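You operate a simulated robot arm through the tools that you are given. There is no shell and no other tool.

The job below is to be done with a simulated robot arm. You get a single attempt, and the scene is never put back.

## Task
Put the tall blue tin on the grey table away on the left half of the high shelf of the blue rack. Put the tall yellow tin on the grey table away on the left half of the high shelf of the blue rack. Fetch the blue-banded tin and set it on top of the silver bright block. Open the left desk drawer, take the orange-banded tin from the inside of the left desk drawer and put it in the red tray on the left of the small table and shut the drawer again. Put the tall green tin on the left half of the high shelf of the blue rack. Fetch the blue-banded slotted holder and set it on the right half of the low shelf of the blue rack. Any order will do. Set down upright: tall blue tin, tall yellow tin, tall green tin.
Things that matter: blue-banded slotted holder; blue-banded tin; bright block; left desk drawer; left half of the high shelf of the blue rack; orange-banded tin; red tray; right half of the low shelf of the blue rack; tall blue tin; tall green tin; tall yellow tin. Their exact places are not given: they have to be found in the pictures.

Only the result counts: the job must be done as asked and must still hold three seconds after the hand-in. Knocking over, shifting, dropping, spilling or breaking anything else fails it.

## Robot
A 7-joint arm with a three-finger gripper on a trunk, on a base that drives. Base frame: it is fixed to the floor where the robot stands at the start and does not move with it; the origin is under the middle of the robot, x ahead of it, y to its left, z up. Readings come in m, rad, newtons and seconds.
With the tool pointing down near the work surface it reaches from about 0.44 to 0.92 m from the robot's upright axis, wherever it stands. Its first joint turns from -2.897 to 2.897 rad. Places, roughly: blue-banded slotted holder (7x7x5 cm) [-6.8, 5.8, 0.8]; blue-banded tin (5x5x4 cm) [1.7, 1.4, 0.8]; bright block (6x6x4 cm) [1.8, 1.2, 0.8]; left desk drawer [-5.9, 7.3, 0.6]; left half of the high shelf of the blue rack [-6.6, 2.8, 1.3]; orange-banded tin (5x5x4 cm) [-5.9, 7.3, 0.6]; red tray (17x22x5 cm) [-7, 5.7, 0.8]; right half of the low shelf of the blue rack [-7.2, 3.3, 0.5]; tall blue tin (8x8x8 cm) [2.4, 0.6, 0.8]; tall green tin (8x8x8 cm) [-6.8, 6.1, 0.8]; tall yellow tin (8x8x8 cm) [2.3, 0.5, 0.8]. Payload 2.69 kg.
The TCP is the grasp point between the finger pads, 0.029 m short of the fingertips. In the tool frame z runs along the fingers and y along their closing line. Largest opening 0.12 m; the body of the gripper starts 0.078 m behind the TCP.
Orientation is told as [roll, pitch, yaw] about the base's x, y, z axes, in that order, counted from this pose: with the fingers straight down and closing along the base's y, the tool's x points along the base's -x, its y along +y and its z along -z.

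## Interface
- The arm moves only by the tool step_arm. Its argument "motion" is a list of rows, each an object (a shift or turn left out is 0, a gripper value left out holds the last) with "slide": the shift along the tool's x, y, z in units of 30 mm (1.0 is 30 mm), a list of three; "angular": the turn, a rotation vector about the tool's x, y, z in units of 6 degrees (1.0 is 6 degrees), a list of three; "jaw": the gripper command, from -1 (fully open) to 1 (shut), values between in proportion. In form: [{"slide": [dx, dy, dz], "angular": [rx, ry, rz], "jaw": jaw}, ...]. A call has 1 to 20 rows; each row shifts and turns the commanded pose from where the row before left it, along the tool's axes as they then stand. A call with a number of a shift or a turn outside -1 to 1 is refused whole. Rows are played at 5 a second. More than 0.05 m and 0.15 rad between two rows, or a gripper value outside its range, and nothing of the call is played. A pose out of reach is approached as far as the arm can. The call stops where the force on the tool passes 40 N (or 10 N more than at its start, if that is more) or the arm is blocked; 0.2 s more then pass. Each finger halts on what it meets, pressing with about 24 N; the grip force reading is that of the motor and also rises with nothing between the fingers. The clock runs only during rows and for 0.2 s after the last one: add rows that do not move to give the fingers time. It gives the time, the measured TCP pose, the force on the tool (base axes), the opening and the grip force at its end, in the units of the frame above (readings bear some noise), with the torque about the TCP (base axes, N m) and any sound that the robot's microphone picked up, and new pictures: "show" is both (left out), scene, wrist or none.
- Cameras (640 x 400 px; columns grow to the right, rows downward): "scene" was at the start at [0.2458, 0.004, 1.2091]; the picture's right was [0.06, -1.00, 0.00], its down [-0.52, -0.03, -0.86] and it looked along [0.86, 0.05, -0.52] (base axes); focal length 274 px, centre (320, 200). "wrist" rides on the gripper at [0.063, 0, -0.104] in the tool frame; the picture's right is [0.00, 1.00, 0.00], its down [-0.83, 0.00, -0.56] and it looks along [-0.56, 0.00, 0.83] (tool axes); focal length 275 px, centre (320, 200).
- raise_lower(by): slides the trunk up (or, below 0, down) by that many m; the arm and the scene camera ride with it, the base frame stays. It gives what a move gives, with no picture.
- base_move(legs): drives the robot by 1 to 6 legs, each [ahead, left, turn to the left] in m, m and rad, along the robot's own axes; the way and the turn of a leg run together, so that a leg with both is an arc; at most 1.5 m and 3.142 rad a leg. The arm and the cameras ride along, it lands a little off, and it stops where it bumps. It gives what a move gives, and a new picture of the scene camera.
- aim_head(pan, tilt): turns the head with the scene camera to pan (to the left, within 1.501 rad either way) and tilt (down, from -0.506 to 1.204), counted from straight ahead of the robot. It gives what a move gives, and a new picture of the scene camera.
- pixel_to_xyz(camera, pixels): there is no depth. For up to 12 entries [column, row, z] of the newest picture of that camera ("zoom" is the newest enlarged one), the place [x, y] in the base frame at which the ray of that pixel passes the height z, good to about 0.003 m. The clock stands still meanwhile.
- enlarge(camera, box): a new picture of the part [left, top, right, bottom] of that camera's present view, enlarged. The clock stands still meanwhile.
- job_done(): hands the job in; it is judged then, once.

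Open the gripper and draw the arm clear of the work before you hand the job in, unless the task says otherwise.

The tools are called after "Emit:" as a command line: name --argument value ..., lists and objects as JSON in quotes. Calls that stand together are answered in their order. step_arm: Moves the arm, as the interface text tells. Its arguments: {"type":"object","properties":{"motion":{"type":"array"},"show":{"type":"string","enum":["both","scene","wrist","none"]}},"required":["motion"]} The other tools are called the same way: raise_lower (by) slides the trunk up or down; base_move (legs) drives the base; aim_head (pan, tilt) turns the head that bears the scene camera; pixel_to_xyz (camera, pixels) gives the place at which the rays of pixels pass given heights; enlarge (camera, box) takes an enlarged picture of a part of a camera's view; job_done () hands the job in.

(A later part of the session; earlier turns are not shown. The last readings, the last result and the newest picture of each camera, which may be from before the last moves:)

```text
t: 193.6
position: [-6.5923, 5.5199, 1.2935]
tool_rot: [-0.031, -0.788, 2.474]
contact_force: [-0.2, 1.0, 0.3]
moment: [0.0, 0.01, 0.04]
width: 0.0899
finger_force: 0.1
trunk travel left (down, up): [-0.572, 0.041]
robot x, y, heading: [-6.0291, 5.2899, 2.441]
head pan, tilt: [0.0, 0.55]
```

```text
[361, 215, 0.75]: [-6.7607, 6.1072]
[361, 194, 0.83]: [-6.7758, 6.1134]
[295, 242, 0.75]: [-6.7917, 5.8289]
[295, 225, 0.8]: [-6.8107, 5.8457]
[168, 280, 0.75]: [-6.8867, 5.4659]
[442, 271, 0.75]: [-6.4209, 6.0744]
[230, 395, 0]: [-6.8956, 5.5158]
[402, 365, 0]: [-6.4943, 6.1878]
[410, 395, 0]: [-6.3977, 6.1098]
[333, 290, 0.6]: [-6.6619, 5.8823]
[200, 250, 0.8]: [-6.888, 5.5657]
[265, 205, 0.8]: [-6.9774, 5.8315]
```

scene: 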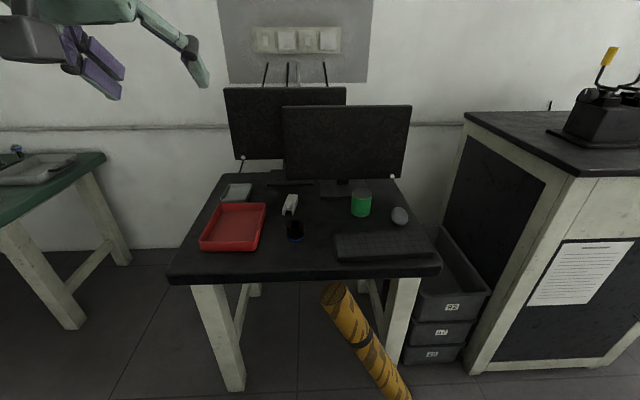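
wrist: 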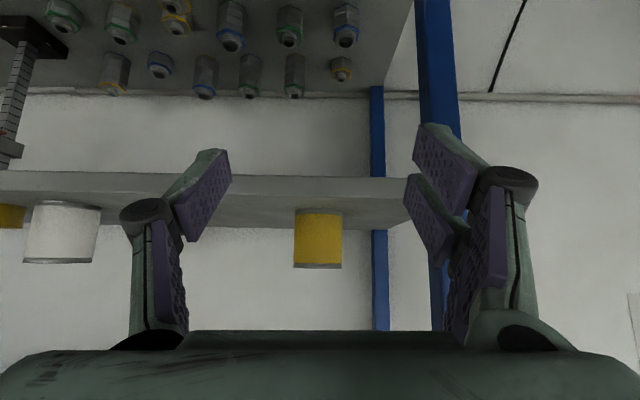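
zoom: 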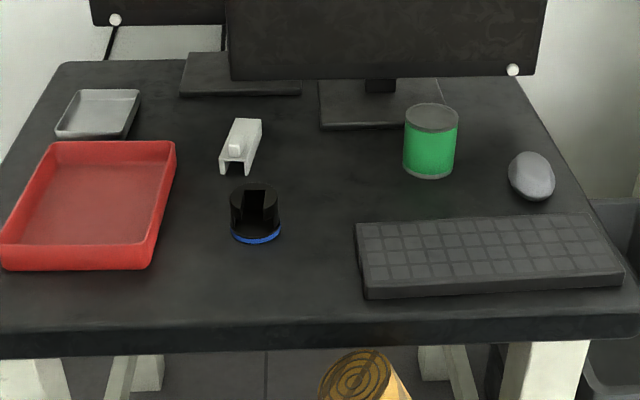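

Table front edge is at u≈8.79; the tin is about 1.1 m ahead. I lower the trunk 0.3 m here, fix the small roll error, then drive 0.33 m forward.

Emit:
raise_lower --by -0.3

Emit:
step_arm --motion '[{"angular": [-0.29, 0, 0], "jaw": -0.6}, {}, {}]' --show "none"

Emit:
base_move --legs '[[0.33, 0, 0.035]]'

Emit:
step_arm --motion '[{}]' --show "wrist"

```text
t: 196.6
position: [-6.5915, 5.5212, 0.9927]
tool_rot: [-0.03, -0.787, 2.474]
contact_force: [-0.5, 0.5, 0.4]
moment: [0.02, -0.01, 0.0]
width: 0.0903
finger_force: 0.1
trunk travel left (down, up): [-0.272, 0.341]
robot x, y, heading: [-6.0281, 5.2935, 2.451]
head pan, tilt: [0.0, 0.55]
```

```text
t: 197.4
position: [-6.5933, 5.5176, 0.9915]
tool_rot: [-0.015, -0.788, 2.486]
contact_force: [0.1, 0.8, 0.0]
moment: [-0.01, -0.02, 0.02]
width: 0.0959
finger_force: 0.1
trunk travel left (down, up): [-0.272, 0.341]
robot x, y, heading: [-6.0277, 5.2919, 2.444]
head pan, tilt: [0.0, 0.55]
```

```text
t: 199.6
position: [-6.8606, 5.7015, 0.9919]
tool_rot: [-0.013, -0.787, 2.53]
contact_force: [-0.1, 0.0, 0.6]
moment: [0.02, 0.01, 0.0]
width: 0.0961
finger_force: 0.1
trunk travel left (down, up): [-0.272, 0.341]
robot x, y, heading: [-6.2839, 5.4943, 2.486]
head pan, tilt: [0.0, 0.55]
```

scene: 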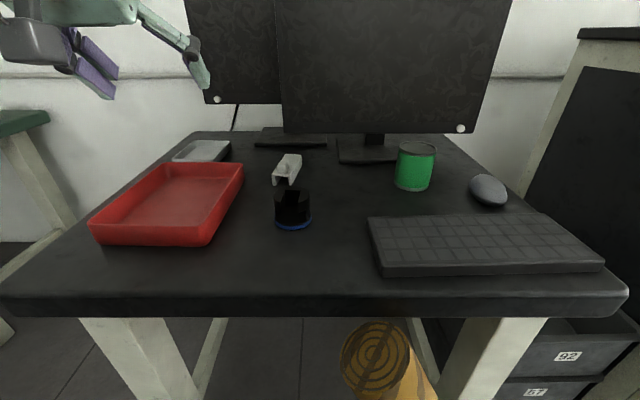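

```text
t: 200.0
position: [-6.8604, 5.7012, 0.9901]
tool_rot: [-0.017, -0.788, 2.531]
contact_force: [-0.7, 0.1, -0.1]
moment: [0.01, 0.01, -0.01]
width: 0.0958
finger_force: 0.0
trunk travel left (down, up): [-0.272, 0.341]
robot x, y, heading: [-6.2883, 5.5018, 2.482]
head pan, tilt: [0.0, 0.55]
```

wrist: 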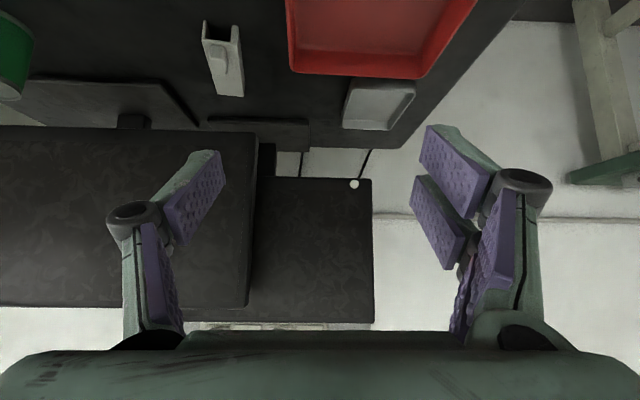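

I re-measure the green tin from here with an enlarged view.

Emit:
enlarge --camera "scene" --box '[350, 120, 510, 220]'

Emit:
pixel_to_xyz --camera "scene" --pixels '[[412, 190, 0.74], [412, 190, 0.75], [417, 148, 0.82], [417, 148, 0.83], [295, 228, 0.75], [293, 198, 0.8], [300, 315, 0.75], [300, 292, 0.75]]'

```text
4.00 times, centred on (430, 170) of scene
```

zoom: 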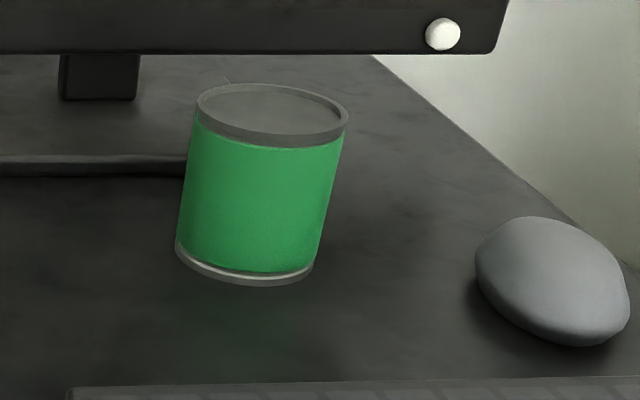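

```text
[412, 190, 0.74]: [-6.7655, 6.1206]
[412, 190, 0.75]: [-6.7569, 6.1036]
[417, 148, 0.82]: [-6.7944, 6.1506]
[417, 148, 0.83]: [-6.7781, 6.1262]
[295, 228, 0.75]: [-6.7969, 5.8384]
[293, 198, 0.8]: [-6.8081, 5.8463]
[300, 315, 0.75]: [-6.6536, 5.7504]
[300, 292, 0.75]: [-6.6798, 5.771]
```

The green tin's centre is about (-6.778,6.124), table ≈0.752. I back the hand 6 cm, then move it right 0.39 m in front of the tin and look.

Emit:
step_arm --motion '[{"slide": [0.7, 0, -0.7]}, {"slide": [0.7, 0, -0.7]}, {"slide": [0, -0.94, 0]}, {"slide": [0, -0.94, 0]}, {"slide": [0, -0.94, 0]}, {"slide": [0, -0.94, 0]}, {"slide": [0, -0.94, 0]}, {"slide": [0, -0.94, 0]}, {"slide": [0, -0.94, 0]}, {"slide": [0, -0.94, 0]}, {"slide": [0, -0.94, 0]}, {"slide": [0, -0.94, 0]}, {"slide": [0, -0.94, 0]}, {"slide": [0, -0.94, 0]}, {"slide": [0, -0.94, 0]}, {"slide": [0, -0.94, 0]}, {}, {}]'

```text
t: 201.8
position: [-6.7416, 5.778, 0.9811]
tool_rot: [-0.206, -0.752, 2.66]
contact_force: [-0.1, -1.2, 0.3]
moment: [0.0, 0.0, -0.03]
width: 0.0959
finger_force: 0.1
trunk travel left (down, up): [-0.272, 0.341]
robot x, y, heading: [-6.2866, 5.4963, 2.491]
head pan, tilt: [0.0, 0.55]
stopped in row 9: the arm was blocked; the commanded pose is now the measured one
```

scene: 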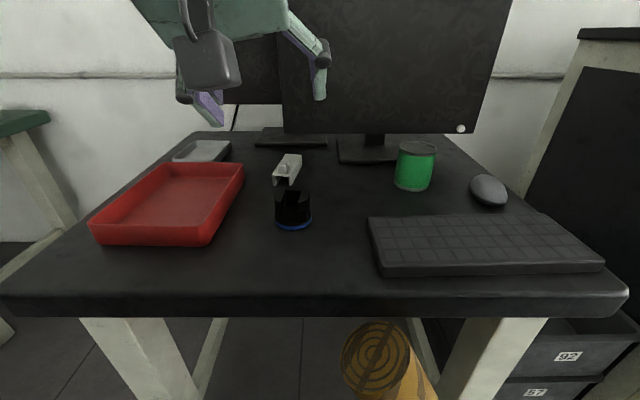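
wrist: 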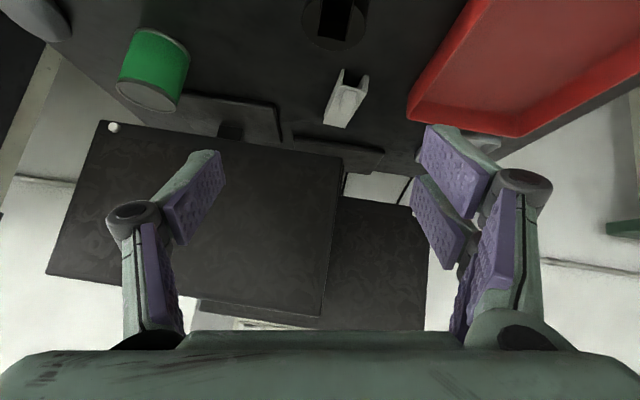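

The arm was blocked close to the body (a joint limit; roll −0.2). I extend 9 cm outward and restore the orientation.

Emit:
step_arm --motion '[{"slide": [-0.7, 0, 0.7]}, {"slide": [-0.7, 0, 0.7]}, {"slide": [-0.7, 0, 0.7]}, {"angular": [-0.8, 0, 0]}, {"angular": [-0.8, 0, 0]}, {"angular": [0.2, 0, 0.6]}, {"angular": [0.6, -0.3, 0.6]}, {}, {}]'

```text
t: 203.8
position: [-6.8126, 5.8326, 0.9786]
tool_rot: [-0.001, -0.785, 2.476]
contact_force: [1.1, -0.6, 0.3]
moment: [-0.03, -0.02, 0.02]
width: 0.0961
finger_force: 0.2
trunk travel left (down, up): [-0.272, 0.341]
robot x, y, heading: [-6.2877, 5.4976, 2.486]
head pan, tilt: [0.0, 0.55]
```

scene: 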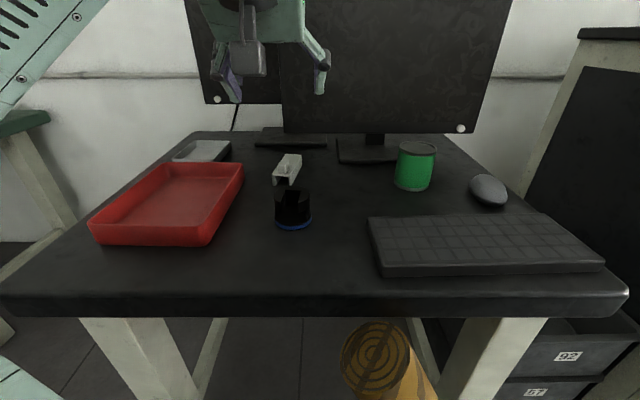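
wrist: 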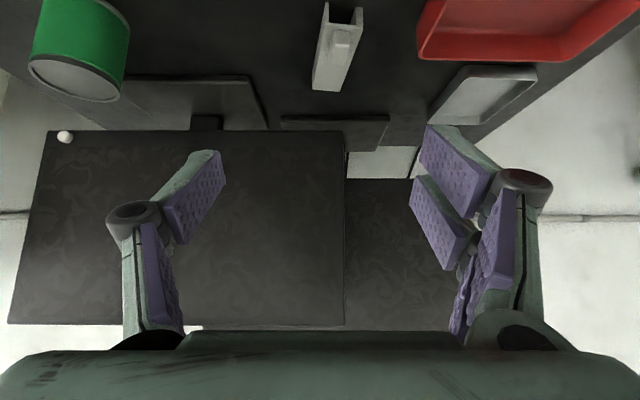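

Orientation is back. I cross-check the tin using the wrist view (top face centre ≈(75,77)).

Emit:
pixel_to_xyz --camera "wrist" --pixels '[[75, 78, 0.82], [75, 78, 0.83], [75, 78, 0.84]]'

Emit:
pixel_to_xyz --camera "scene" --pixels '[[418, 148.5, 0.82], [418, 148.5, 0.83], [418, 148.5, 0.84]]'

Emit:
step_arm --motion '[{"slide": [0, -0.9, 0]}, {"slide": [0, -0.9, 0]}, {"slide": [0, -0.9, 0]}, {"slide": [0, -0.9, 0]}, {"slide": [0, -0.9, 0]}, {"slide": [0, -0.9, 0]}, {"slide": [0, -0.9, 0]}, {"slide": [0, -0.9, 0]}, {}, {}]'

```text
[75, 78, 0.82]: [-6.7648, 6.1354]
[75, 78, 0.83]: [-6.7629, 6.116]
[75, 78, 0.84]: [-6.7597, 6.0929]
```

```text
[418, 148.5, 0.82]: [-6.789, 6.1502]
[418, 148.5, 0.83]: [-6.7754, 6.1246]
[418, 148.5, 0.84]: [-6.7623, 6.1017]
```

```text
t: 206.0
position: [-6.6951, 6.0007, 0.9636]
tool_rot: [-0.005, -0.788, 2.486]
contact_force: [-0.1, 0.2, -0.5]
moment: [0.0, 0.0, 0.0]
width: 0.0962
finger_force: 0.0
out of reach, approached as far as the arm can: row 7, 8
trunk travel left (down, up): [-0.272, 0.341]
robot x, y, heading: [-6.2868, 5.4987, 2.486]
head pan, tilt: [0.0, 0.55]
```

scene: 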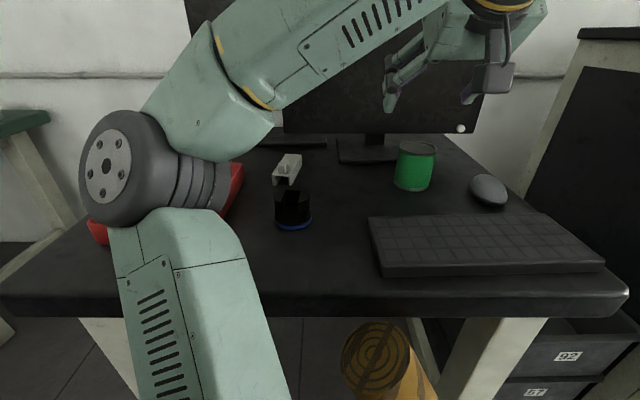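
wrist: 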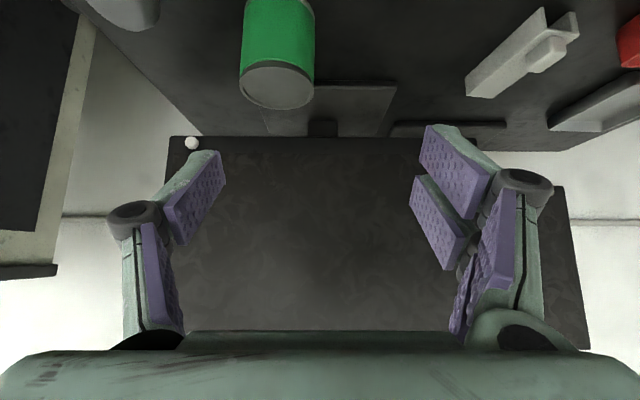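

I'm 5 cm left of and behind the tin's approach line. I go ahead 3 cm, right 5 cm and down 7 cm to the pre-grasp point.

Emit:
step_arm --motion '[{"slide": [-0.7, 0, 0.7]}, {"slide": [0, -0.82, 0]}, {"slide": [0, -0.82, 0]}, {"slide": [0.7, 0, 0.7]}, {"slide": [0.7, 0, 0.7]}, {"slide": [0.2, 0, 0.2]}, {}, {}]'

```text
t: 207.8
position: [-6.6865, 6.0578, 0.8964]
tool_rot: [-0.002, -0.785, 2.486]
contact_force: [-0.3, -0.4, 0.1]
moment: [0.01, 0.03, -0.01]
width: 0.0961
finger_force: 0.0
trunk travel left (down, up): [-0.272, 0.341]
robot x, y, heading: [-6.2855, 5.4987, 2.486]
head pan, tilt: [0.0, 0.55]
```

scene: 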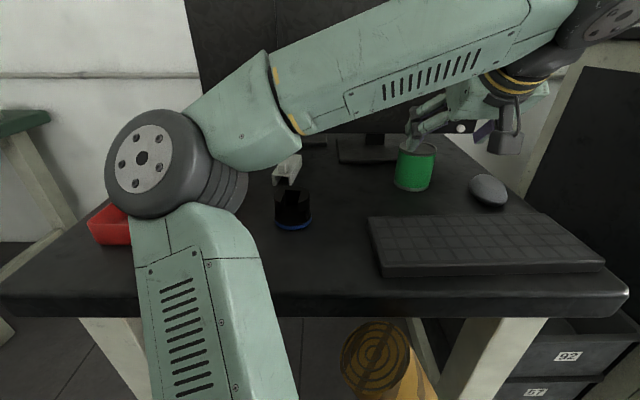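
wrist: 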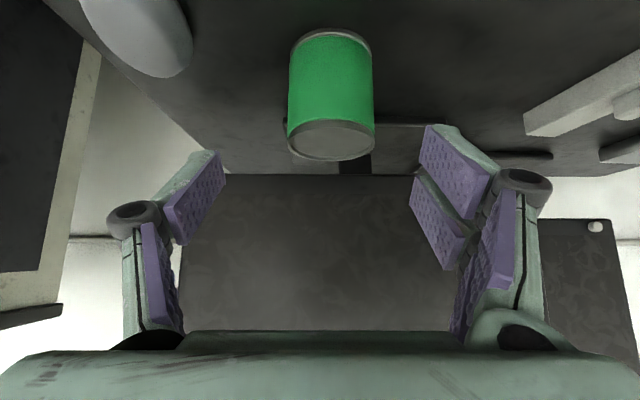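

The tin's at columns 287–375, 9 mm left of the tool's centre. I correct and advance 9 cm along the tool axis.

Emit:
step_arm --motion '[{"slide": [0, 0.28, 0]}, {"slide": [0, 0, 1]}, {"slide": [0, 0, 1]}, {"slide": [0, 0, 1]}, {}, {}]' --show "wrist"

```text
t: 209.2
position: [-6.7424, 6.0895, 0.8305]
tool_rot: [-0.001, -0.783, 2.485]
contact_force: [0.0, -0.6, 0.5]
moment: [0.02, 0.0, 0.02]
width: 0.096
finger_force: 0.0
trunk travel left (down, up): [-0.272, 0.341]
robot x, y, heading: [-6.285, 5.4922, 2.483]
head pan, tilt: [0.0, 0.55]
```

wrist: 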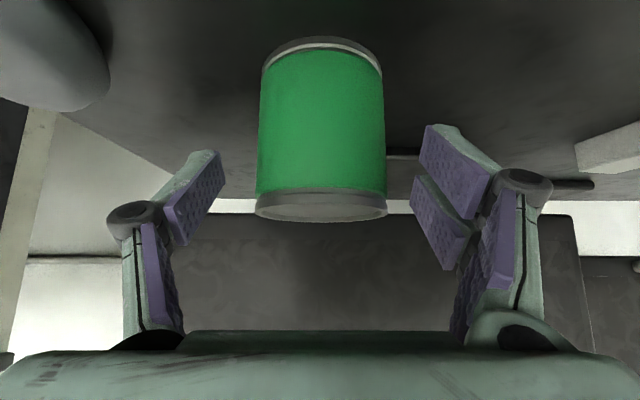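

Centred now. I advance the last 5 cm and check.

Emit:
step_arm --motion '[{"slide": [0, 0, 0.85]}, {"slide": [0, 0, 0.85]}, {}, {}]' --show "wrist"

```text
t: 210.2
position: [-6.7724, 6.1136, 0.7972]
tool_rot: [-0.002, -0.785, 2.485]
contact_force: [0.0, 0.3, -0.3]
moment: [-0.02, -0.01, 0.03]
width: 0.0961
finger_force: 0.1
trunk travel left (down, up): [-0.272, 0.341]
robot x, y, heading: [-6.2845, 5.4983, 2.482]
head pan, tilt: [0.0, 0.55]
```

wrist: 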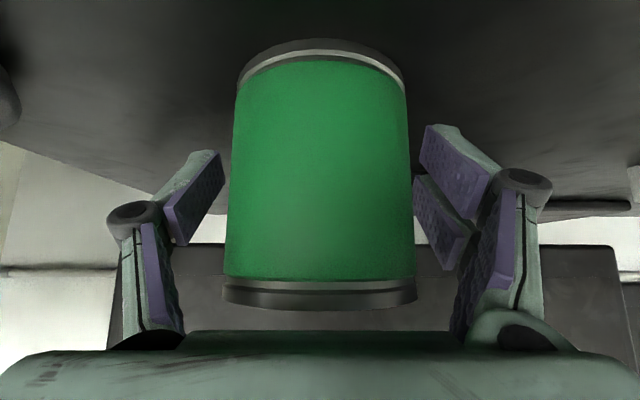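

The tin is a touch closer than the yellow one was; I back 6 mm horizontally and close.

Emit:
step_arm --motion '[{"slide": [0.15, 0, -0.15]}, {"jaw": 1}, {"jaw": 1}, {"jaw": 1}, {"jaw": 1}, {"jaw": 1}, {"jaw": 1}, {"jaw": 1}]' --show "wrist"

```text
t: 212.0
position: [-6.7668, 6.1067, 0.7958]
tool_rot: [-0.002, -0.786, 2.486]
contact_force: [0.4, -2.4, 1.3]
moment: [-0.18, 0.03, 0.04]
width: 0.0681
finger_force: 24.0
trunk travel left (down, up): [-0.272, 0.341]
robot x, y, heading: [-6.285, 5.499, 2.484]
head pan, tilt: [0.0, 0.55]
```

wrist: 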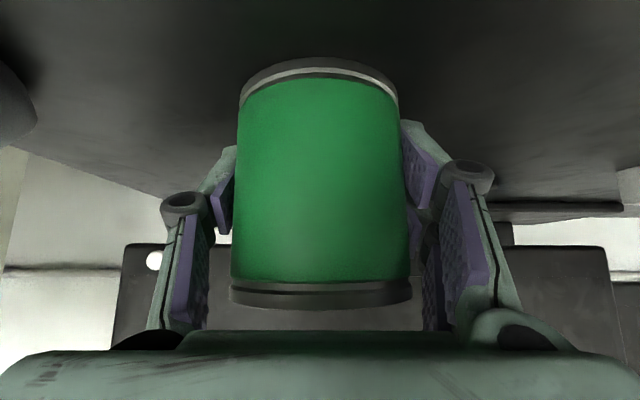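

Gripped at 0.068 m. I withdraw up and back 12 cm along the tool axis, then raise the trunk.

Emit:
step_arm --motion '[{"slide": [0, 0, -0.5]}, {"slide": [0, 0, -0.9]}, {"slide": [0, 0, -1]}, {"slide": [0, 0, -1]}, {"slide": [0, 0, -0.6]}, {}]' --show "wrist"

Emit:
raise_lower --by 0.33

```text
t: 213.4
position: [-6.6984, 6.0558, 0.8789]
tool_rot: [-0.001, -0.783, 2.485]
contact_force: [-0.5, 0.5, -2.9]
moment: [-0.02, 0.0, 0.0]
width: 0.0682
finger_force: 24.1
trunk travel left (down, up): [-0.272, 0.341]
robot x, y, heading: [-6.286, 5.4999, 2.485]
head pan, tilt: [0.0, 0.55]
```

wrist: 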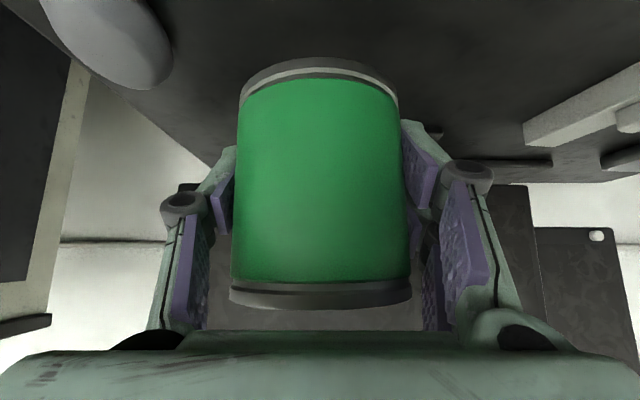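

```text
t: 216.7
position: [-6.6985, 6.0569, 1.2098]
tool_rot: [-0.001, -0.784, 2.487]
contact_force: [0.0, 0.0, -3.3]
moment: [0.02, 0.02, -0.03]
width: 0.0683
finger_force: 24.2
trunk travel left (down, up): [-0.602, 0.011]
robot x, y, heading: [-6.2851, 5.4969, 2.483]
head pan, tilt: [0.0, 0.55]
```

I back off, turn to face the rack, then raise the tin.

Emit:
base_move --legs '[[-1.33, 0, 0], [0, 0, 1.566]]'

Emit:
aim_head --pan 0.0 --tilt 0.1

Emit:
step_arm --motion '[{"slide": [0, 0.9, 0]}, {"slide": [0, 0.9, 0]}, {"slide": [0, 0.9, 0]}, {"slide": [0, 0.9, 0]}, {"slide": [0, 0.9, 0]}, {"slide": [-0.7, 0, -0.7]}, {"slide": [-0.7, 0, -0.7]}, {"slide": [-0.7, 0, -0.7]}, {"slide": [-0.7, 0, -0.7]}, {"slide": [-0.1, 0, -0.1]}, {}, {}]'

```text
t: 227.2
position: [-5.8119, 4.2907, 1.2105]
tool_rot: [-0.003, -0.786, -2.286]
contact_force: [0.4, -0.1, -2.1]
moment: [0.02, -0.01, 0.0]
width: 0.0682
finger_force: 23.8
trunk travel left (down, up): [-0.602, 0.011]
robot x, y, heading: [-5.2291, 4.6727, -2.289]
head pan, tilt: [0.0, 0.55]
```

scene: 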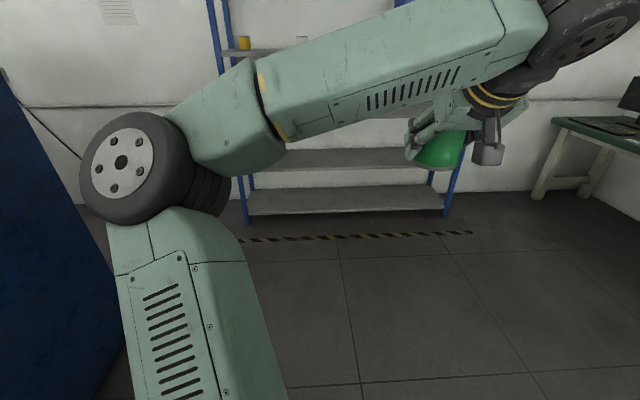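

```text
t: 228.1
position: [-5.8114, 4.2911, 1.2092]
tool_rot: [-0.001, -0.784, -2.285]
contact_force: [-0.5, -0.6, -2.9]
moment: [-0.04, -0.02, -0.03]
width: 0.0684
finger_force: 23.9
trunk travel left (down, up): [-0.602, 0.011]
robot x, y, heading: [-5.2288, 4.6744, -2.282]
head pan, tilt: [0.0, 0.099]
```

scene: 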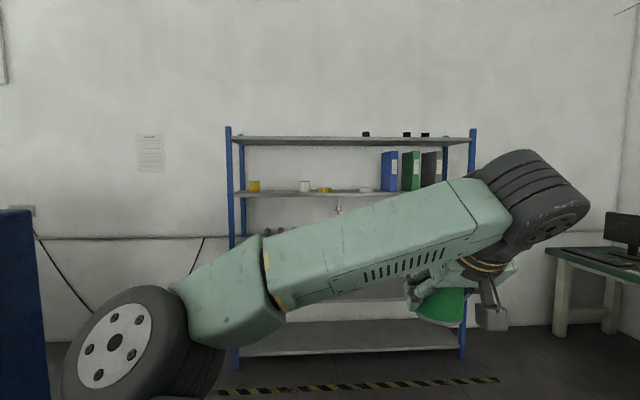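

```text
t: 230.7
position: [-5.7088, 4.2019, 1.3329]
tool_rot: [-0.001, -0.784, -2.284]
contact_force: [-0.1, 0.4, -2.3]
moment: [-0.03, 0.0, -0.01]
width: 0.0683
finger_force: 23.6
trunk travel left (down, up): [-0.602, 0.011]
robot x, y, heading: [-5.2283, 4.6727, -2.284]
head pan, tilt: [0.0, 0.099]
```

scene: 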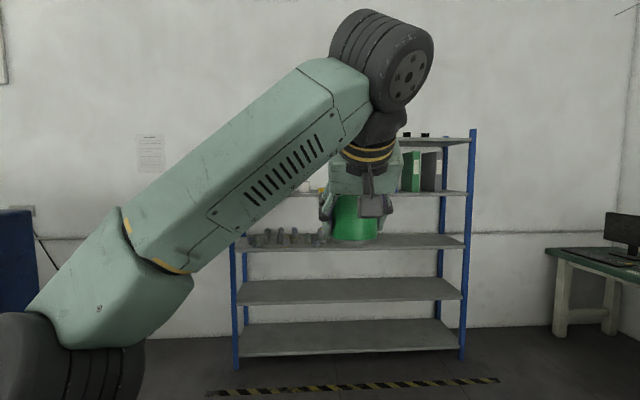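
wrist: 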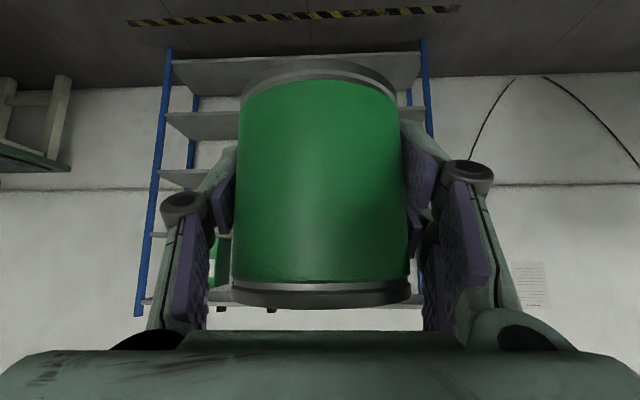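

Everything is upright and at z 1.333. I correct the heading, shift left 0.17 and approach the rack 1.36 m.

Emit:
base_move --legs '[[0, 0, 0.052], [0.5, 0.17, 0], [0.8, 0, 0]]'

Emit:
step_arm --motion '[{}]'

```text
t: 238.2
position: [-6.3599, 3.0455, 1.3321]
tool_rot: [-0.001, -0.783, -2.242]
contact_force: [-0.5, -0.3, -3.4]
moment: [-0.02, 0.0, 0.0]
width: 0.0683
finger_force: 24.6
trunk travel left (down, up): [-0.602, 0.011]
robot x, y, heading: [-5.9003, 3.5352, -2.241]
head pan, tilt: [0.0, 0.099]
```

scene: 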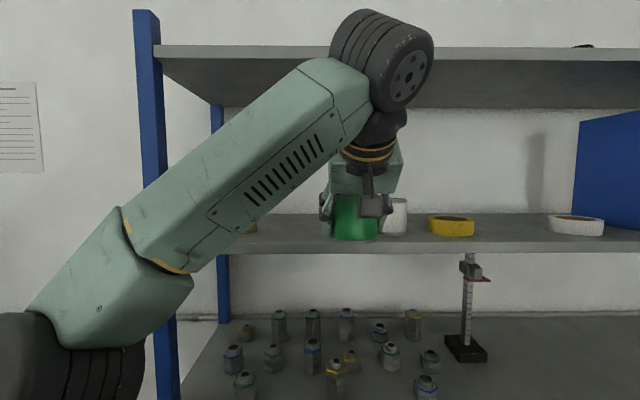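

```text
t: 238.6
position: [-6.359, 3.0454, 1.3326]
tool_rot: [-0.003, -0.783, -2.241]
contact_force: [0.1, 0.2, -3.2]
moment: [0.02, 0.04, 0.02]
width: 0.0684
finger_force: 23.7
trunk travel left (down, up): [-0.602, 0.011]
robot x, y, heading: [-5.9059, 3.5376, -2.244]
head pan, tilt: [0.0, 0.099]
```

scene: 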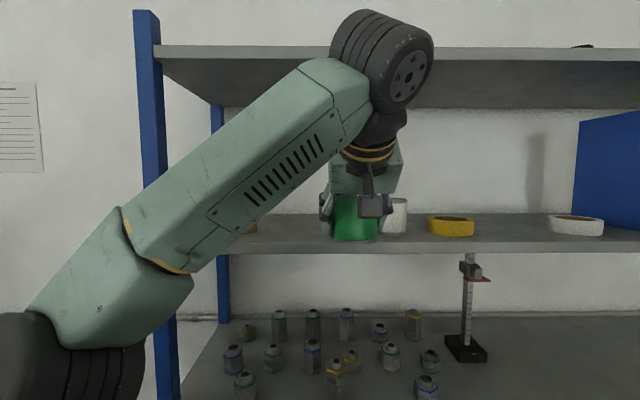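
wrist: 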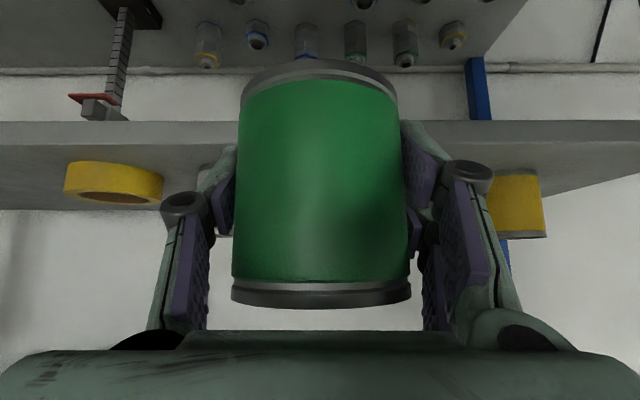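

TCP is at u 6.887, n −1.50; the target spot is u 6.79, between yellow (6.65) and the cup (6.96). I nudge the base 6 cm ahead and left, then check.

Emit:
base_move --legs '[[0.06, 0.06, 0]]'

Emit:
step_arm --motion '[{}]' --show "none"

```text
t: 239.7
position: [-6.349, 2.959, 1.3321]
tool_rot: [-0.001, -0.785, -2.241]
contact_force: [0.1, -1.2, -2.9]
moment: [0.06, 0.0, -0.02]
width: 0.068
finger_force: 24.1
trunk travel left (down, up): [-0.602, 0.011]
robot x, y, heading: [-5.8925, 3.4568, -2.24]
head pan, tilt: [0.0, 0.099]
```

scene: 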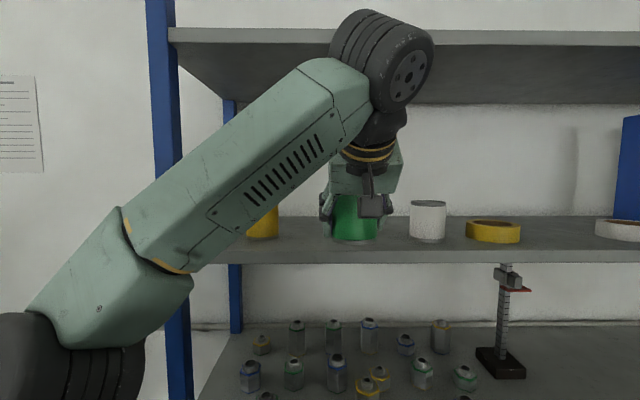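

```text
t: 240.1
position: [-6.3493, 2.9613, 1.3313]
tool_rot: [-0.002, -0.783, -2.241]
contact_force: [0.0, -0.7, -3.1]
moment: [0.0, -0.02, 0.01]
width: 0.0681
finger_force: 23.8
trunk travel left (down, up): [-0.602, 0.011]
robot x, y, heading: [-5.8903, 3.4505, -2.239]
head pan, tilt: [0.0, 0.099]
```

TCP is at u 6.827, n −1.563. I move left 3.7 cm and ahead 16.7 cm.

Emit:
step_arm --motion '[{"slide": [0, 0.62, 0]}, {"slide": [0, 0.62, 0]}, {"slide": [-0.5, 0, 0.5]}, {"slide": [-0.5, 0, 0.5]}, {"slide": [-0.5, 0, 0.5]}, {"slide": [-0.5, 0, 0.5]}, {"slide": [-0.5, 0, 0.5]}, {"slide": [-0.5, 0, 0.5]}, {"slide": [-0.5, 0, 0.5]}, {"slide": [-0.45, 0, 0.45]}, {}, {}]'

```text
t: 242.7
position: [-6.4231, 2.8071, 1.3299]
tool_rot: [-0.002, -0.782, -2.241]
contact_force: [-0.4, -0.5, -1.2]
moment: [-0.02, -0.01, -0.03]
width: 0.0681
finger_force: 23.8
trunk travel left (down, up): [-0.602, 0.011]
robot x, y, heading: [-5.8921, 3.4565, -2.236]
head pan, tilt: [0.0, 0.099]
```

scene: 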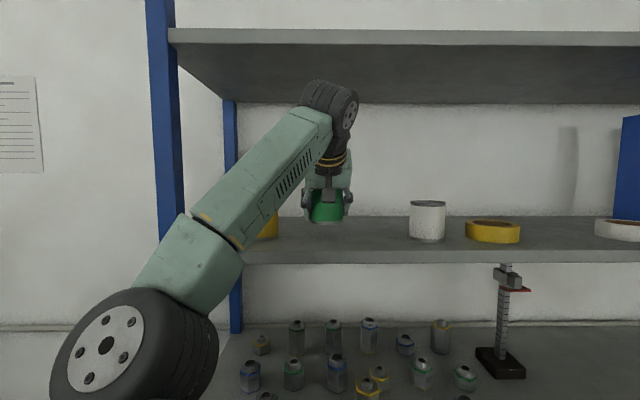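
wrist: 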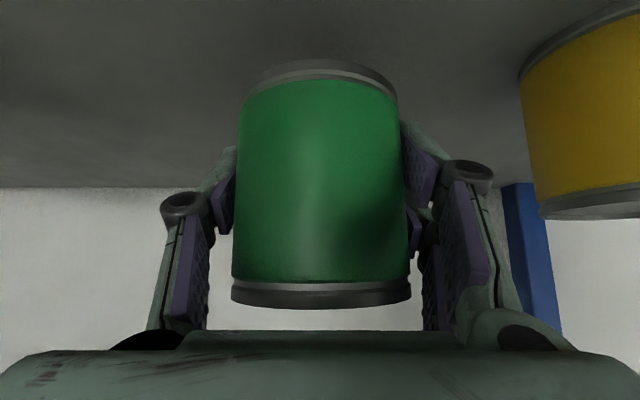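

The green tin is at u 6.791, n −1.729. I lower the trunk gently to contact.

Emit:
raise_lower --by -0.026

Emit:
raise_lower --by -0.003

```text
t: 243.4
position: [-6.4233, 2.807, 1.3054]
tool_rot: [-0.001, -0.783, -2.242]
contact_force: [0.5, 0.6, -2.9]
moment: [0.01, 0.01, 0.04]
width: 0.0682
finger_force: 23.8
trunk travel left (down, up): [-0.576, 0.037]
robot x, y, heading: [-5.8941, 3.4539, -2.239]
head pan, tilt: [0.0, 0.099]
```

```text
t: 243.9
position: [-6.4228, 2.8062, 1.3009]
tool_rot: [-0.003, -0.783, -2.24]
contact_force: [0.2, 0.0, -3.0]
moment: [0.0, -0.01, 0.0]
width: 0.0681
finger_force: 23.8
trunk travel left (down, up): [-0.573, 0.04]
robot x, y, heading: [-5.8943, 3.4483, -2.24]
head pan, tilt: [0.0, 0.099]
```

Still hanging; I lower 2 mm at a time.

Emit:
raise_lower --by -0.002

Emit:
raise_lower --by -0.002

```text
t: 244.5
position: [-6.422, 2.8064, 1.2987]
tool_rot: [-0.004, -0.783, -2.242]
contact_force: [1.0, -0.3, -2.8]
moment: [0.0, 0.0, -0.02]
width: 0.0682
finger_force: 23.8
trunk travel left (down, up): [-0.571, 0.042]
robot x, y, heading: [-5.8903, 3.4492, -2.241]
head pan, tilt: [0.0, 0.099]
```

```text
t: 245.0
position: [-6.4236, 2.8072, 1.2975]
tool_rot: [0.0, -0.783, -2.241]
contact_force: [-0.5, 0.5, -2.8]
moment: [0.02, 0.01, 0.0]
width: 0.0681
finger_force: 24.8
trunk travel left (down, up): [-0.569, 0.044]
robot x, y, heading: [-5.8911, 3.4534, -2.241]
head pan, tilt: [0.0, 0.099]
```

No contact yet at 1.2975; two more small steps.

Emit:
raise_lower --by -0.002

Emit:
raise_lower --by -0.002

```text
t: 245.5
position: [-6.4222, 2.8079, 1.2963]
tool_rot: [0.0, -0.787, -2.242]
contact_force: [-1.5, -3.0, 3.0]
moment: [-0.13, -0.12, -0.07]
width: 0.0683
finger_force: 24.3
trunk travel left (down, up): [-0.567, 0.046]
robot x, y, heading: [-5.8931, 3.4534, -2.242]
head pan, tilt: [0.0, 0.099]
```

```text
t: 246.0
position: [-6.4221, 2.807, 1.2947]
tool_rot: [-0.002, -0.787, -2.243]
contact_force: [-1.7, -3.4, 10.9]
moment: [-0.07, -0.42, 0.02]
width: 0.0684
finger_force: 24.2
trunk travel left (down, up): [-0.565, 0.048]
robot x, y, heading: [-5.8897, 3.4542, -2.24]
head pan, tilt: [0.0, 0.099]
```

Contact (10.9 N). I open the fingers and check before withdrawing.

Emit:
step_arm --motion '[{"jaw": 0.0}, {"jaw": -0.25}, {"jaw": -0.5}, {"jaw": -0.5}, {"jaw": -0.5}]'

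```text
t: 247.2
position: [-6.4234, 2.8066, 1.2926]
tool_rot: [-0.002, -0.783, -2.241]
contact_force: [0.1, 0.3, 0.0]
moment: [0.0, 0.02, 0.0]
width: 0.0902
finger_force: 0.1
trunk travel left (down, up): [-0.565, 0.048]
robot x, y, heading: [-5.8957, 3.4533, -2.242]
head pan, tilt: [0.0, 0.099]
```

scene: 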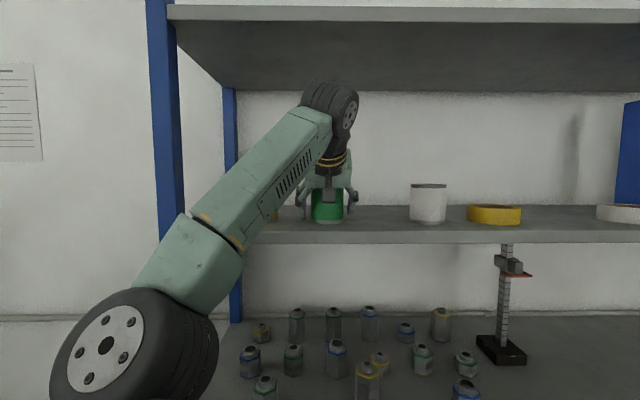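
wrist: 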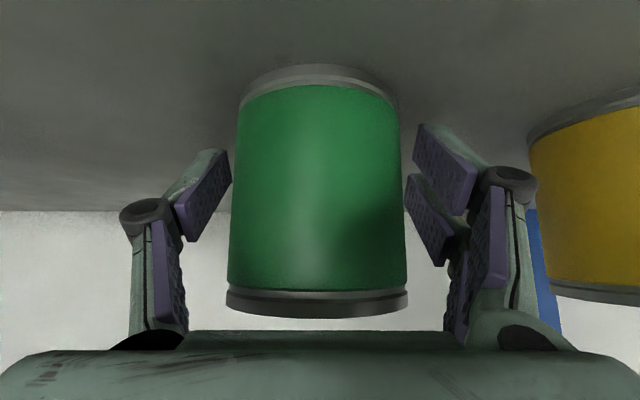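

The green tin stands free. I withdraw horizontally.

Emit:
step_arm --motion '[{"slide": [0.4, 0, -0.4]}, {"slide": [0.6, 0, -0.6]}, {"slide": [0.7, 0, -0.7]}, {"slide": [0.7, 0, -0.7]}, {"slide": [0.7, 0, -0.7]}, {"slide": [0.7, 0, -0.7]}, {"slide": [0.7, 0, -0.7]}, {"slide": [0.7, 0, -0.7]}, {}]'

Emit:
base_move --legs '[[-0.5, 0, 0]]'

```text
t: 249.2
position: [-6.2822, 2.9783, 1.2926]
tool_rot: [-0.001, -0.783, -2.24]
contact_force: [0.1, -0.3, -0.9]
moment: [-0.02, -0.05, 0.02]
width: 0.0903
finger_force: 0.1
trunk travel left (down, up): [-0.565, 0.048]
robot x, y, heading: [-5.8908, 3.4504, -2.241]
head pan, tilt: [0.0, 0.099]
```

scene: 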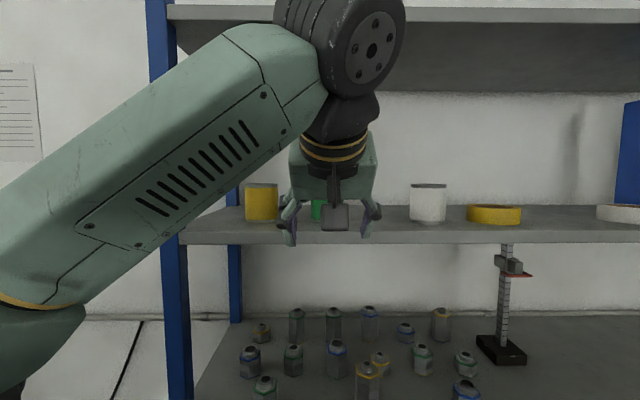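
wrist: 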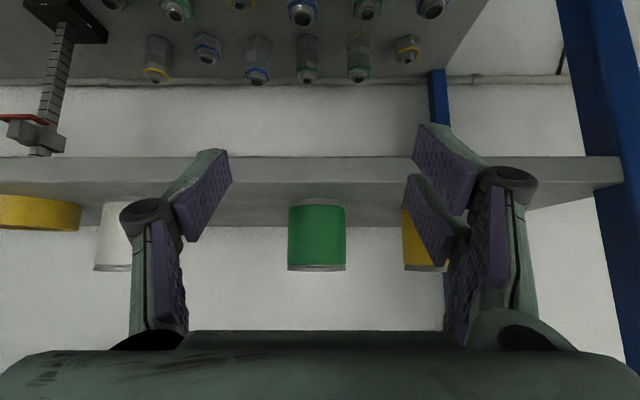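

```text
t: 252.2
position: [-5.9802, 3.3733, 1.2931]
tool_rot: [-0.002, -0.785, -2.264]
contact_force: [-0.8, 0.0, 0.0]
moment: [0.03, -0.01, 0.01]
width: 0.0901
finger_force: 0.0
trunk travel left (down, up): [-0.565, 0.048]
robot x, y, heading: [-5.579, 3.8367, -2.259]
head pan, tilt: [0.0, 0.099]
```

scene: 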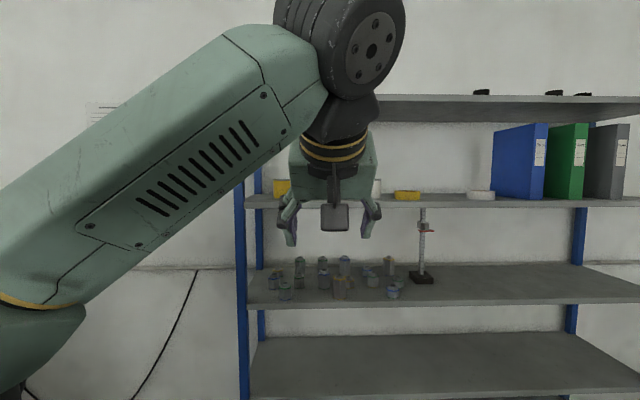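

Both tins stand on the shelf. Next the blue-banded holder: back off, turn to the small table and drive up to it.

Emit:
base_move --legs '[[-0.8, 0, 0], [0, 0, -1.54], [1.2, 0, 0]]'

Emit:
aim_head --pan 0.0 --tilt 0.55

Emit:
raise_lower --by -0.29

```text
t: 266.1
position: [-6.5262, 5.5973, 1.2928]
tool_rot: [-0.002, -0.784, 2.476]
contact_force: [0.2, -0.1, 0.7]
moment: [0.02, 0.0, 0.02]
width: 0.0902
finger_force: 0.0
trunk travel left (down, up): [-0.565, 0.048]
robot x, y, heading: [-6.0504, 5.2058, 2.472]
head pan, tilt: [0.0, 0.099]
```

scene: 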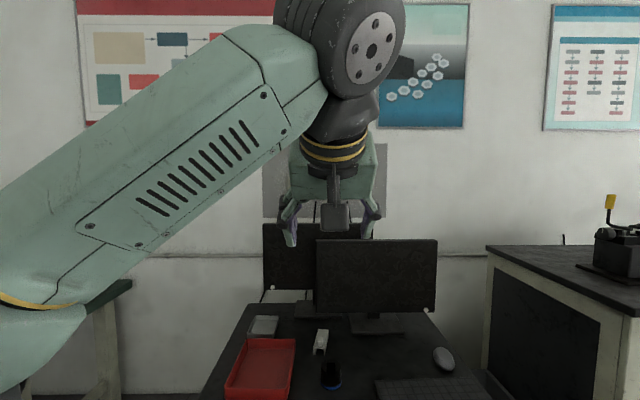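

```text
t: 267.0
position: [-6.5256, 5.5977, 1.293]
tool_rot: [-0.002, -0.783, 2.474]
contact_force: [-0.8, -0.2, 0.0]
moment: [-0.03, 0.01, 0.01]
width: 0.0902
finger_force: 0.0
trunk travel left (down, up): [-0.565, 0.048]
robot x, y, heading: [-6.0525, 5.2086, 2.474]
head pan, tilt: [0.0, 0.55]
```

scene: 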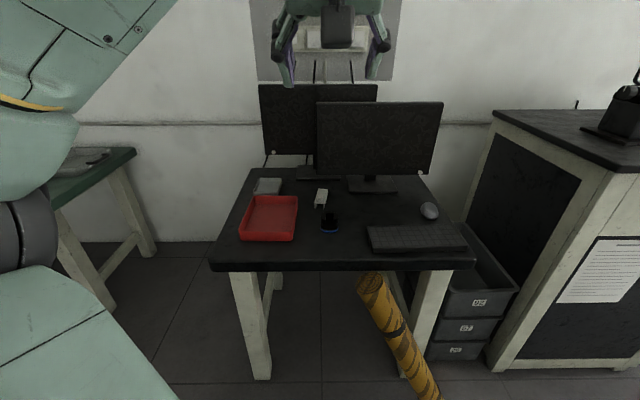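

```text
t: 269.9
position: [-6.5265, 5.5979, 1.0033]
tool_rot: [-0.001, -0.783, 2.476]
contact_force: [-0.4, -0.8, 0.5]
moment: [0.01, 0.0, 0.01]
width: 0.0897
finger_force: 0.2
trunk travel left (down, up): [-0.275, 0.338]
robot x, y, heading: [-6.0531, 5.2041, 2.477]
head pan, tilt: [0.0, 0.55]
```

The hand lines up with the holder. I drive 0.27 m further and look with both cameras.

Emit:
base_move --legs '[[0.27, 0, 0]]'

Emit:
step_arm --motion '[{"jaw": -1}, {}]'

```text
t: 271.8
position: [-6.7445, 5.7581, 1.0036]
tool_rot: [-0.003, -0.786, 2.485]
contact_force: [-0.1, 1.0, -0.1]
moment: [0.01, -0.01, 0.0]
width: 0.09
finger_force: 0.1
trunk travel left (down, up): [-0.275, 0.338]
robot x, y, heading: [-6.2646, 5.3738, 2.487]
head pan, tilt: [0.0, 0.55]
```

scene: 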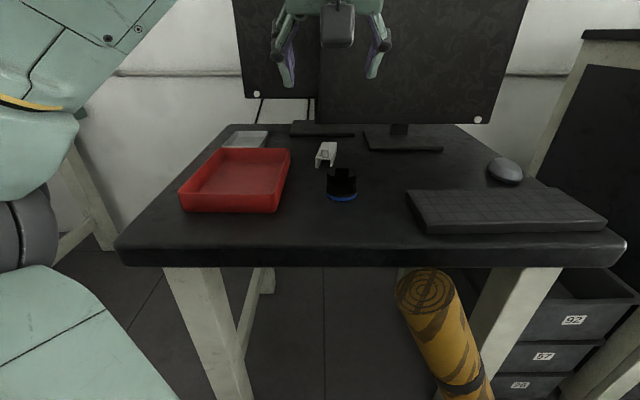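

```text
t: 272.4
position: [-6.7441, 5.7583, 1.0027]
tool_rot: [-0.002, -0.784, 2.484]
contact_force: [0.0, 0.9, -0.2]
moment: [-0.01, -0.01, -0.01]
width: 0.12
finger_force: 0.1
trunk travel left (down, up): [-0.275, 0.338]
robot x, y, heading: [-6.2656, 5.3731, 2.49]
head pan, tilt: [0.0, 0.55]
```

scene: 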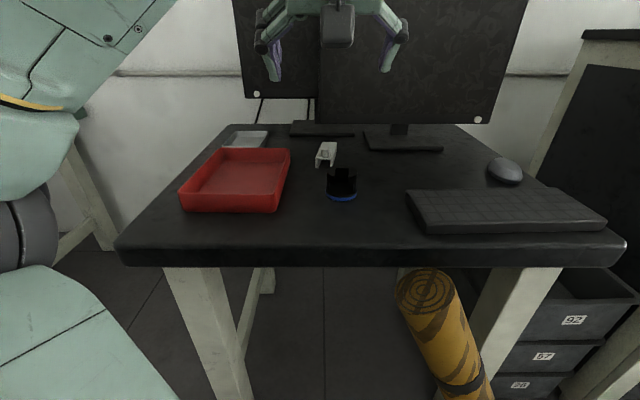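
wrist: 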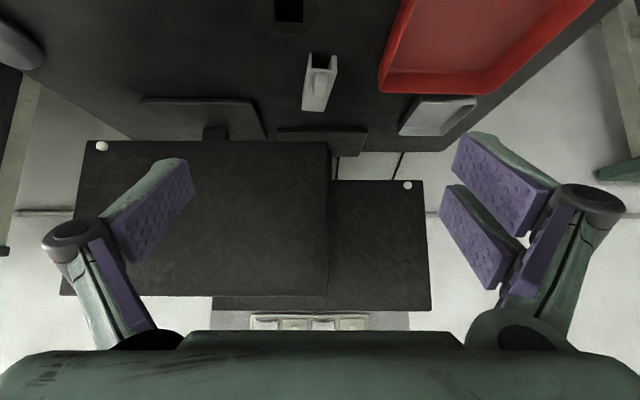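

The holder is at (342,185), the white piece behind it. I enlarge.

Emit:
enlarge --camera "scene" --box '[290, 135, 400, 215]'

Emit:
enlarge --camera "wrist" --box '[240, 0, 360, 75]'

Emit:
pixel_to_xyz --camera "scene" --pixels '[[342, 201, 0.755], [342, 172, 0.8], [342, 172, 0.81], [326, 165, 0.755], [328, 192, 0.76], [357, 192, 0.76]]'

```text
5.00 times, centred on (345, 175) of scene
```

zoom: 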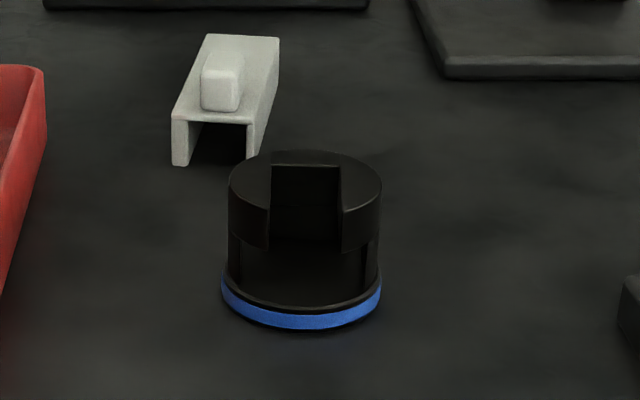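

```text
5.33 times, centred on (300, 38) of wrist
```

zoom: 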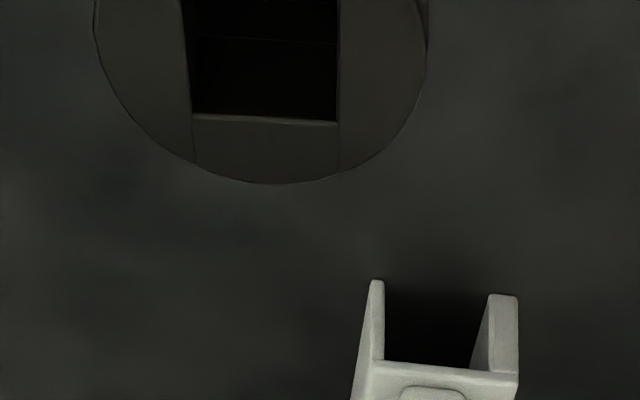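

```text
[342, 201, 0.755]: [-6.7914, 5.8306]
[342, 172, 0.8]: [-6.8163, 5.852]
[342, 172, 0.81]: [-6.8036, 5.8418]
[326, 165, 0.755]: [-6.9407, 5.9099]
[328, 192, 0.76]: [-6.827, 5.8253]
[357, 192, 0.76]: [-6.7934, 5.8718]
```

The holder's centre is about (-6.813,5.849), about 5.5 cm wide. I move to the pre-grasp point 14 cm back along the tool axis.

Emit:
step_arm --motion '[{"slide": [-0.25, -0.9, 0.25]}, {"slide": [0, -0.1, 0]}, {"slide": [0.69, 0, 0.69]}, {"slide": [0.69, 0, 0.69]}, {"slide": [0.69, 0, 0.69]}, {"slide": [0.69, 0, 0.69]}, {}, {}]'

```text
t: 274.2
position: [-6.735, 5.7897, 0.886]
tool_rot: [-0.001, -0.784, 2.486]
contact_force: [0.4, 0.4, 0.2]
moment: [-0.01, 0.0, 0.0]
width: 0.12
finger_force: 0.1
trunk travel left (down, up): [-0.275, 0.338]
robot x, y, heading: [-6.2669, 5.3743, 2.485]
head pan, tilt: [0.0, 0.55]
```

scene: 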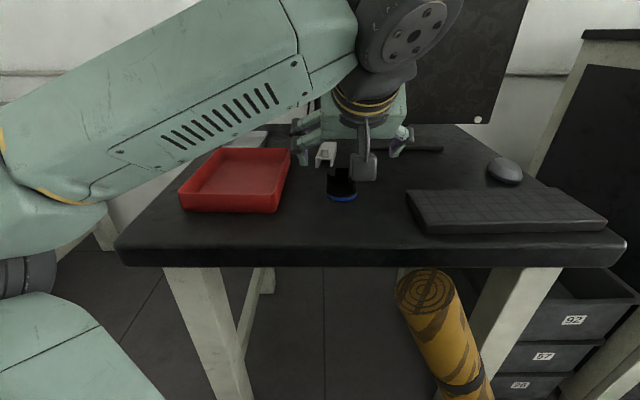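
wrist: 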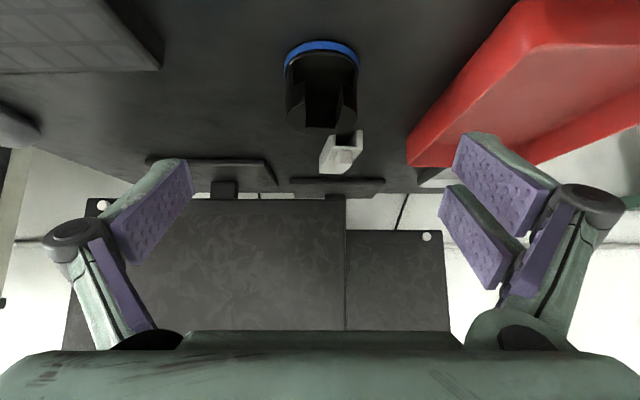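

Aligned (columns 285–358, centre 321). I narrow the opening to 8.5 cm to stay clear of the tray and advance 9 cm.

Emit:
step_arm --motion '[{"jaw": -0.42}, {"jaw": -0.42}, {"slide": [0, 0, 1]}, {"slide": [0, 0, 1]}, {"slide": [0, 0, 1]}, {}, {}]' --show "wrist"

```text
t: 275.8
position: [-6.7838, 5.8301, 0.8223]
tool_rot: [-0.001, -0.785, 2.484]
contact_force: [-0.9, -0.5, -0.1]
moment: [0.0, -0.01, 0.0]
width: 0.0853
finger_force: 0.0
trunk travel left (down, up): [-0.275, 0.338]
robot x, y, heading: [-6.2658, 5.376, 2.486]
head pan, tilt: [0.0, 0.55]
```

wrist: 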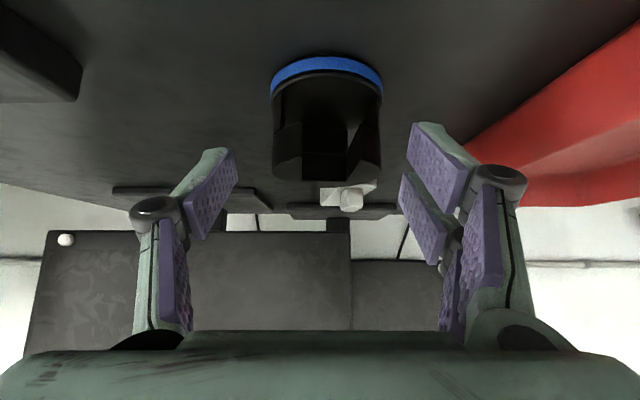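

Nearly centred; I shift 3 mm left and advance the last 5 cm.

Emit:
step_arm --motion '[{"slide": [0, 0.1, 0.8]}, {"slide": [0, 0, 0.85]}, {}, {}]' --show "wrist"

```text
t: 276.8
position: [-6.8154, 5.8501, 0.7893]
tool_rot: [-0.001, -0.789, 2.486]
contact_force: [-2.1, -2.3, 16.7]
moment: [-0.76, 0.53, -0.03]
width: 0.0931
finger_force: 5.4
trunk travel left (down, up): [-0.275, 0.338]
robot x, y, heading: [-6.268, 5.3758, 2.491]
head pan, tilt: [0.0, 0.55]
```

wrist: 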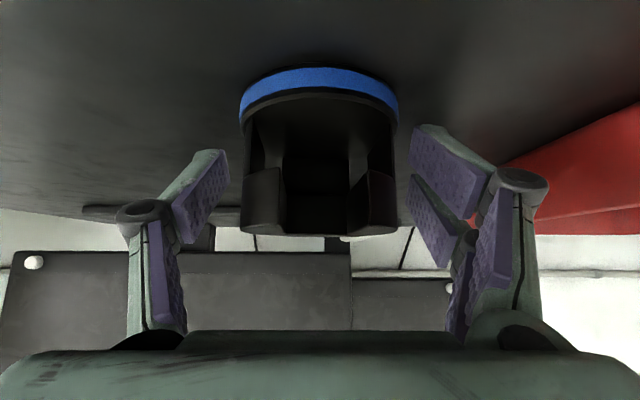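

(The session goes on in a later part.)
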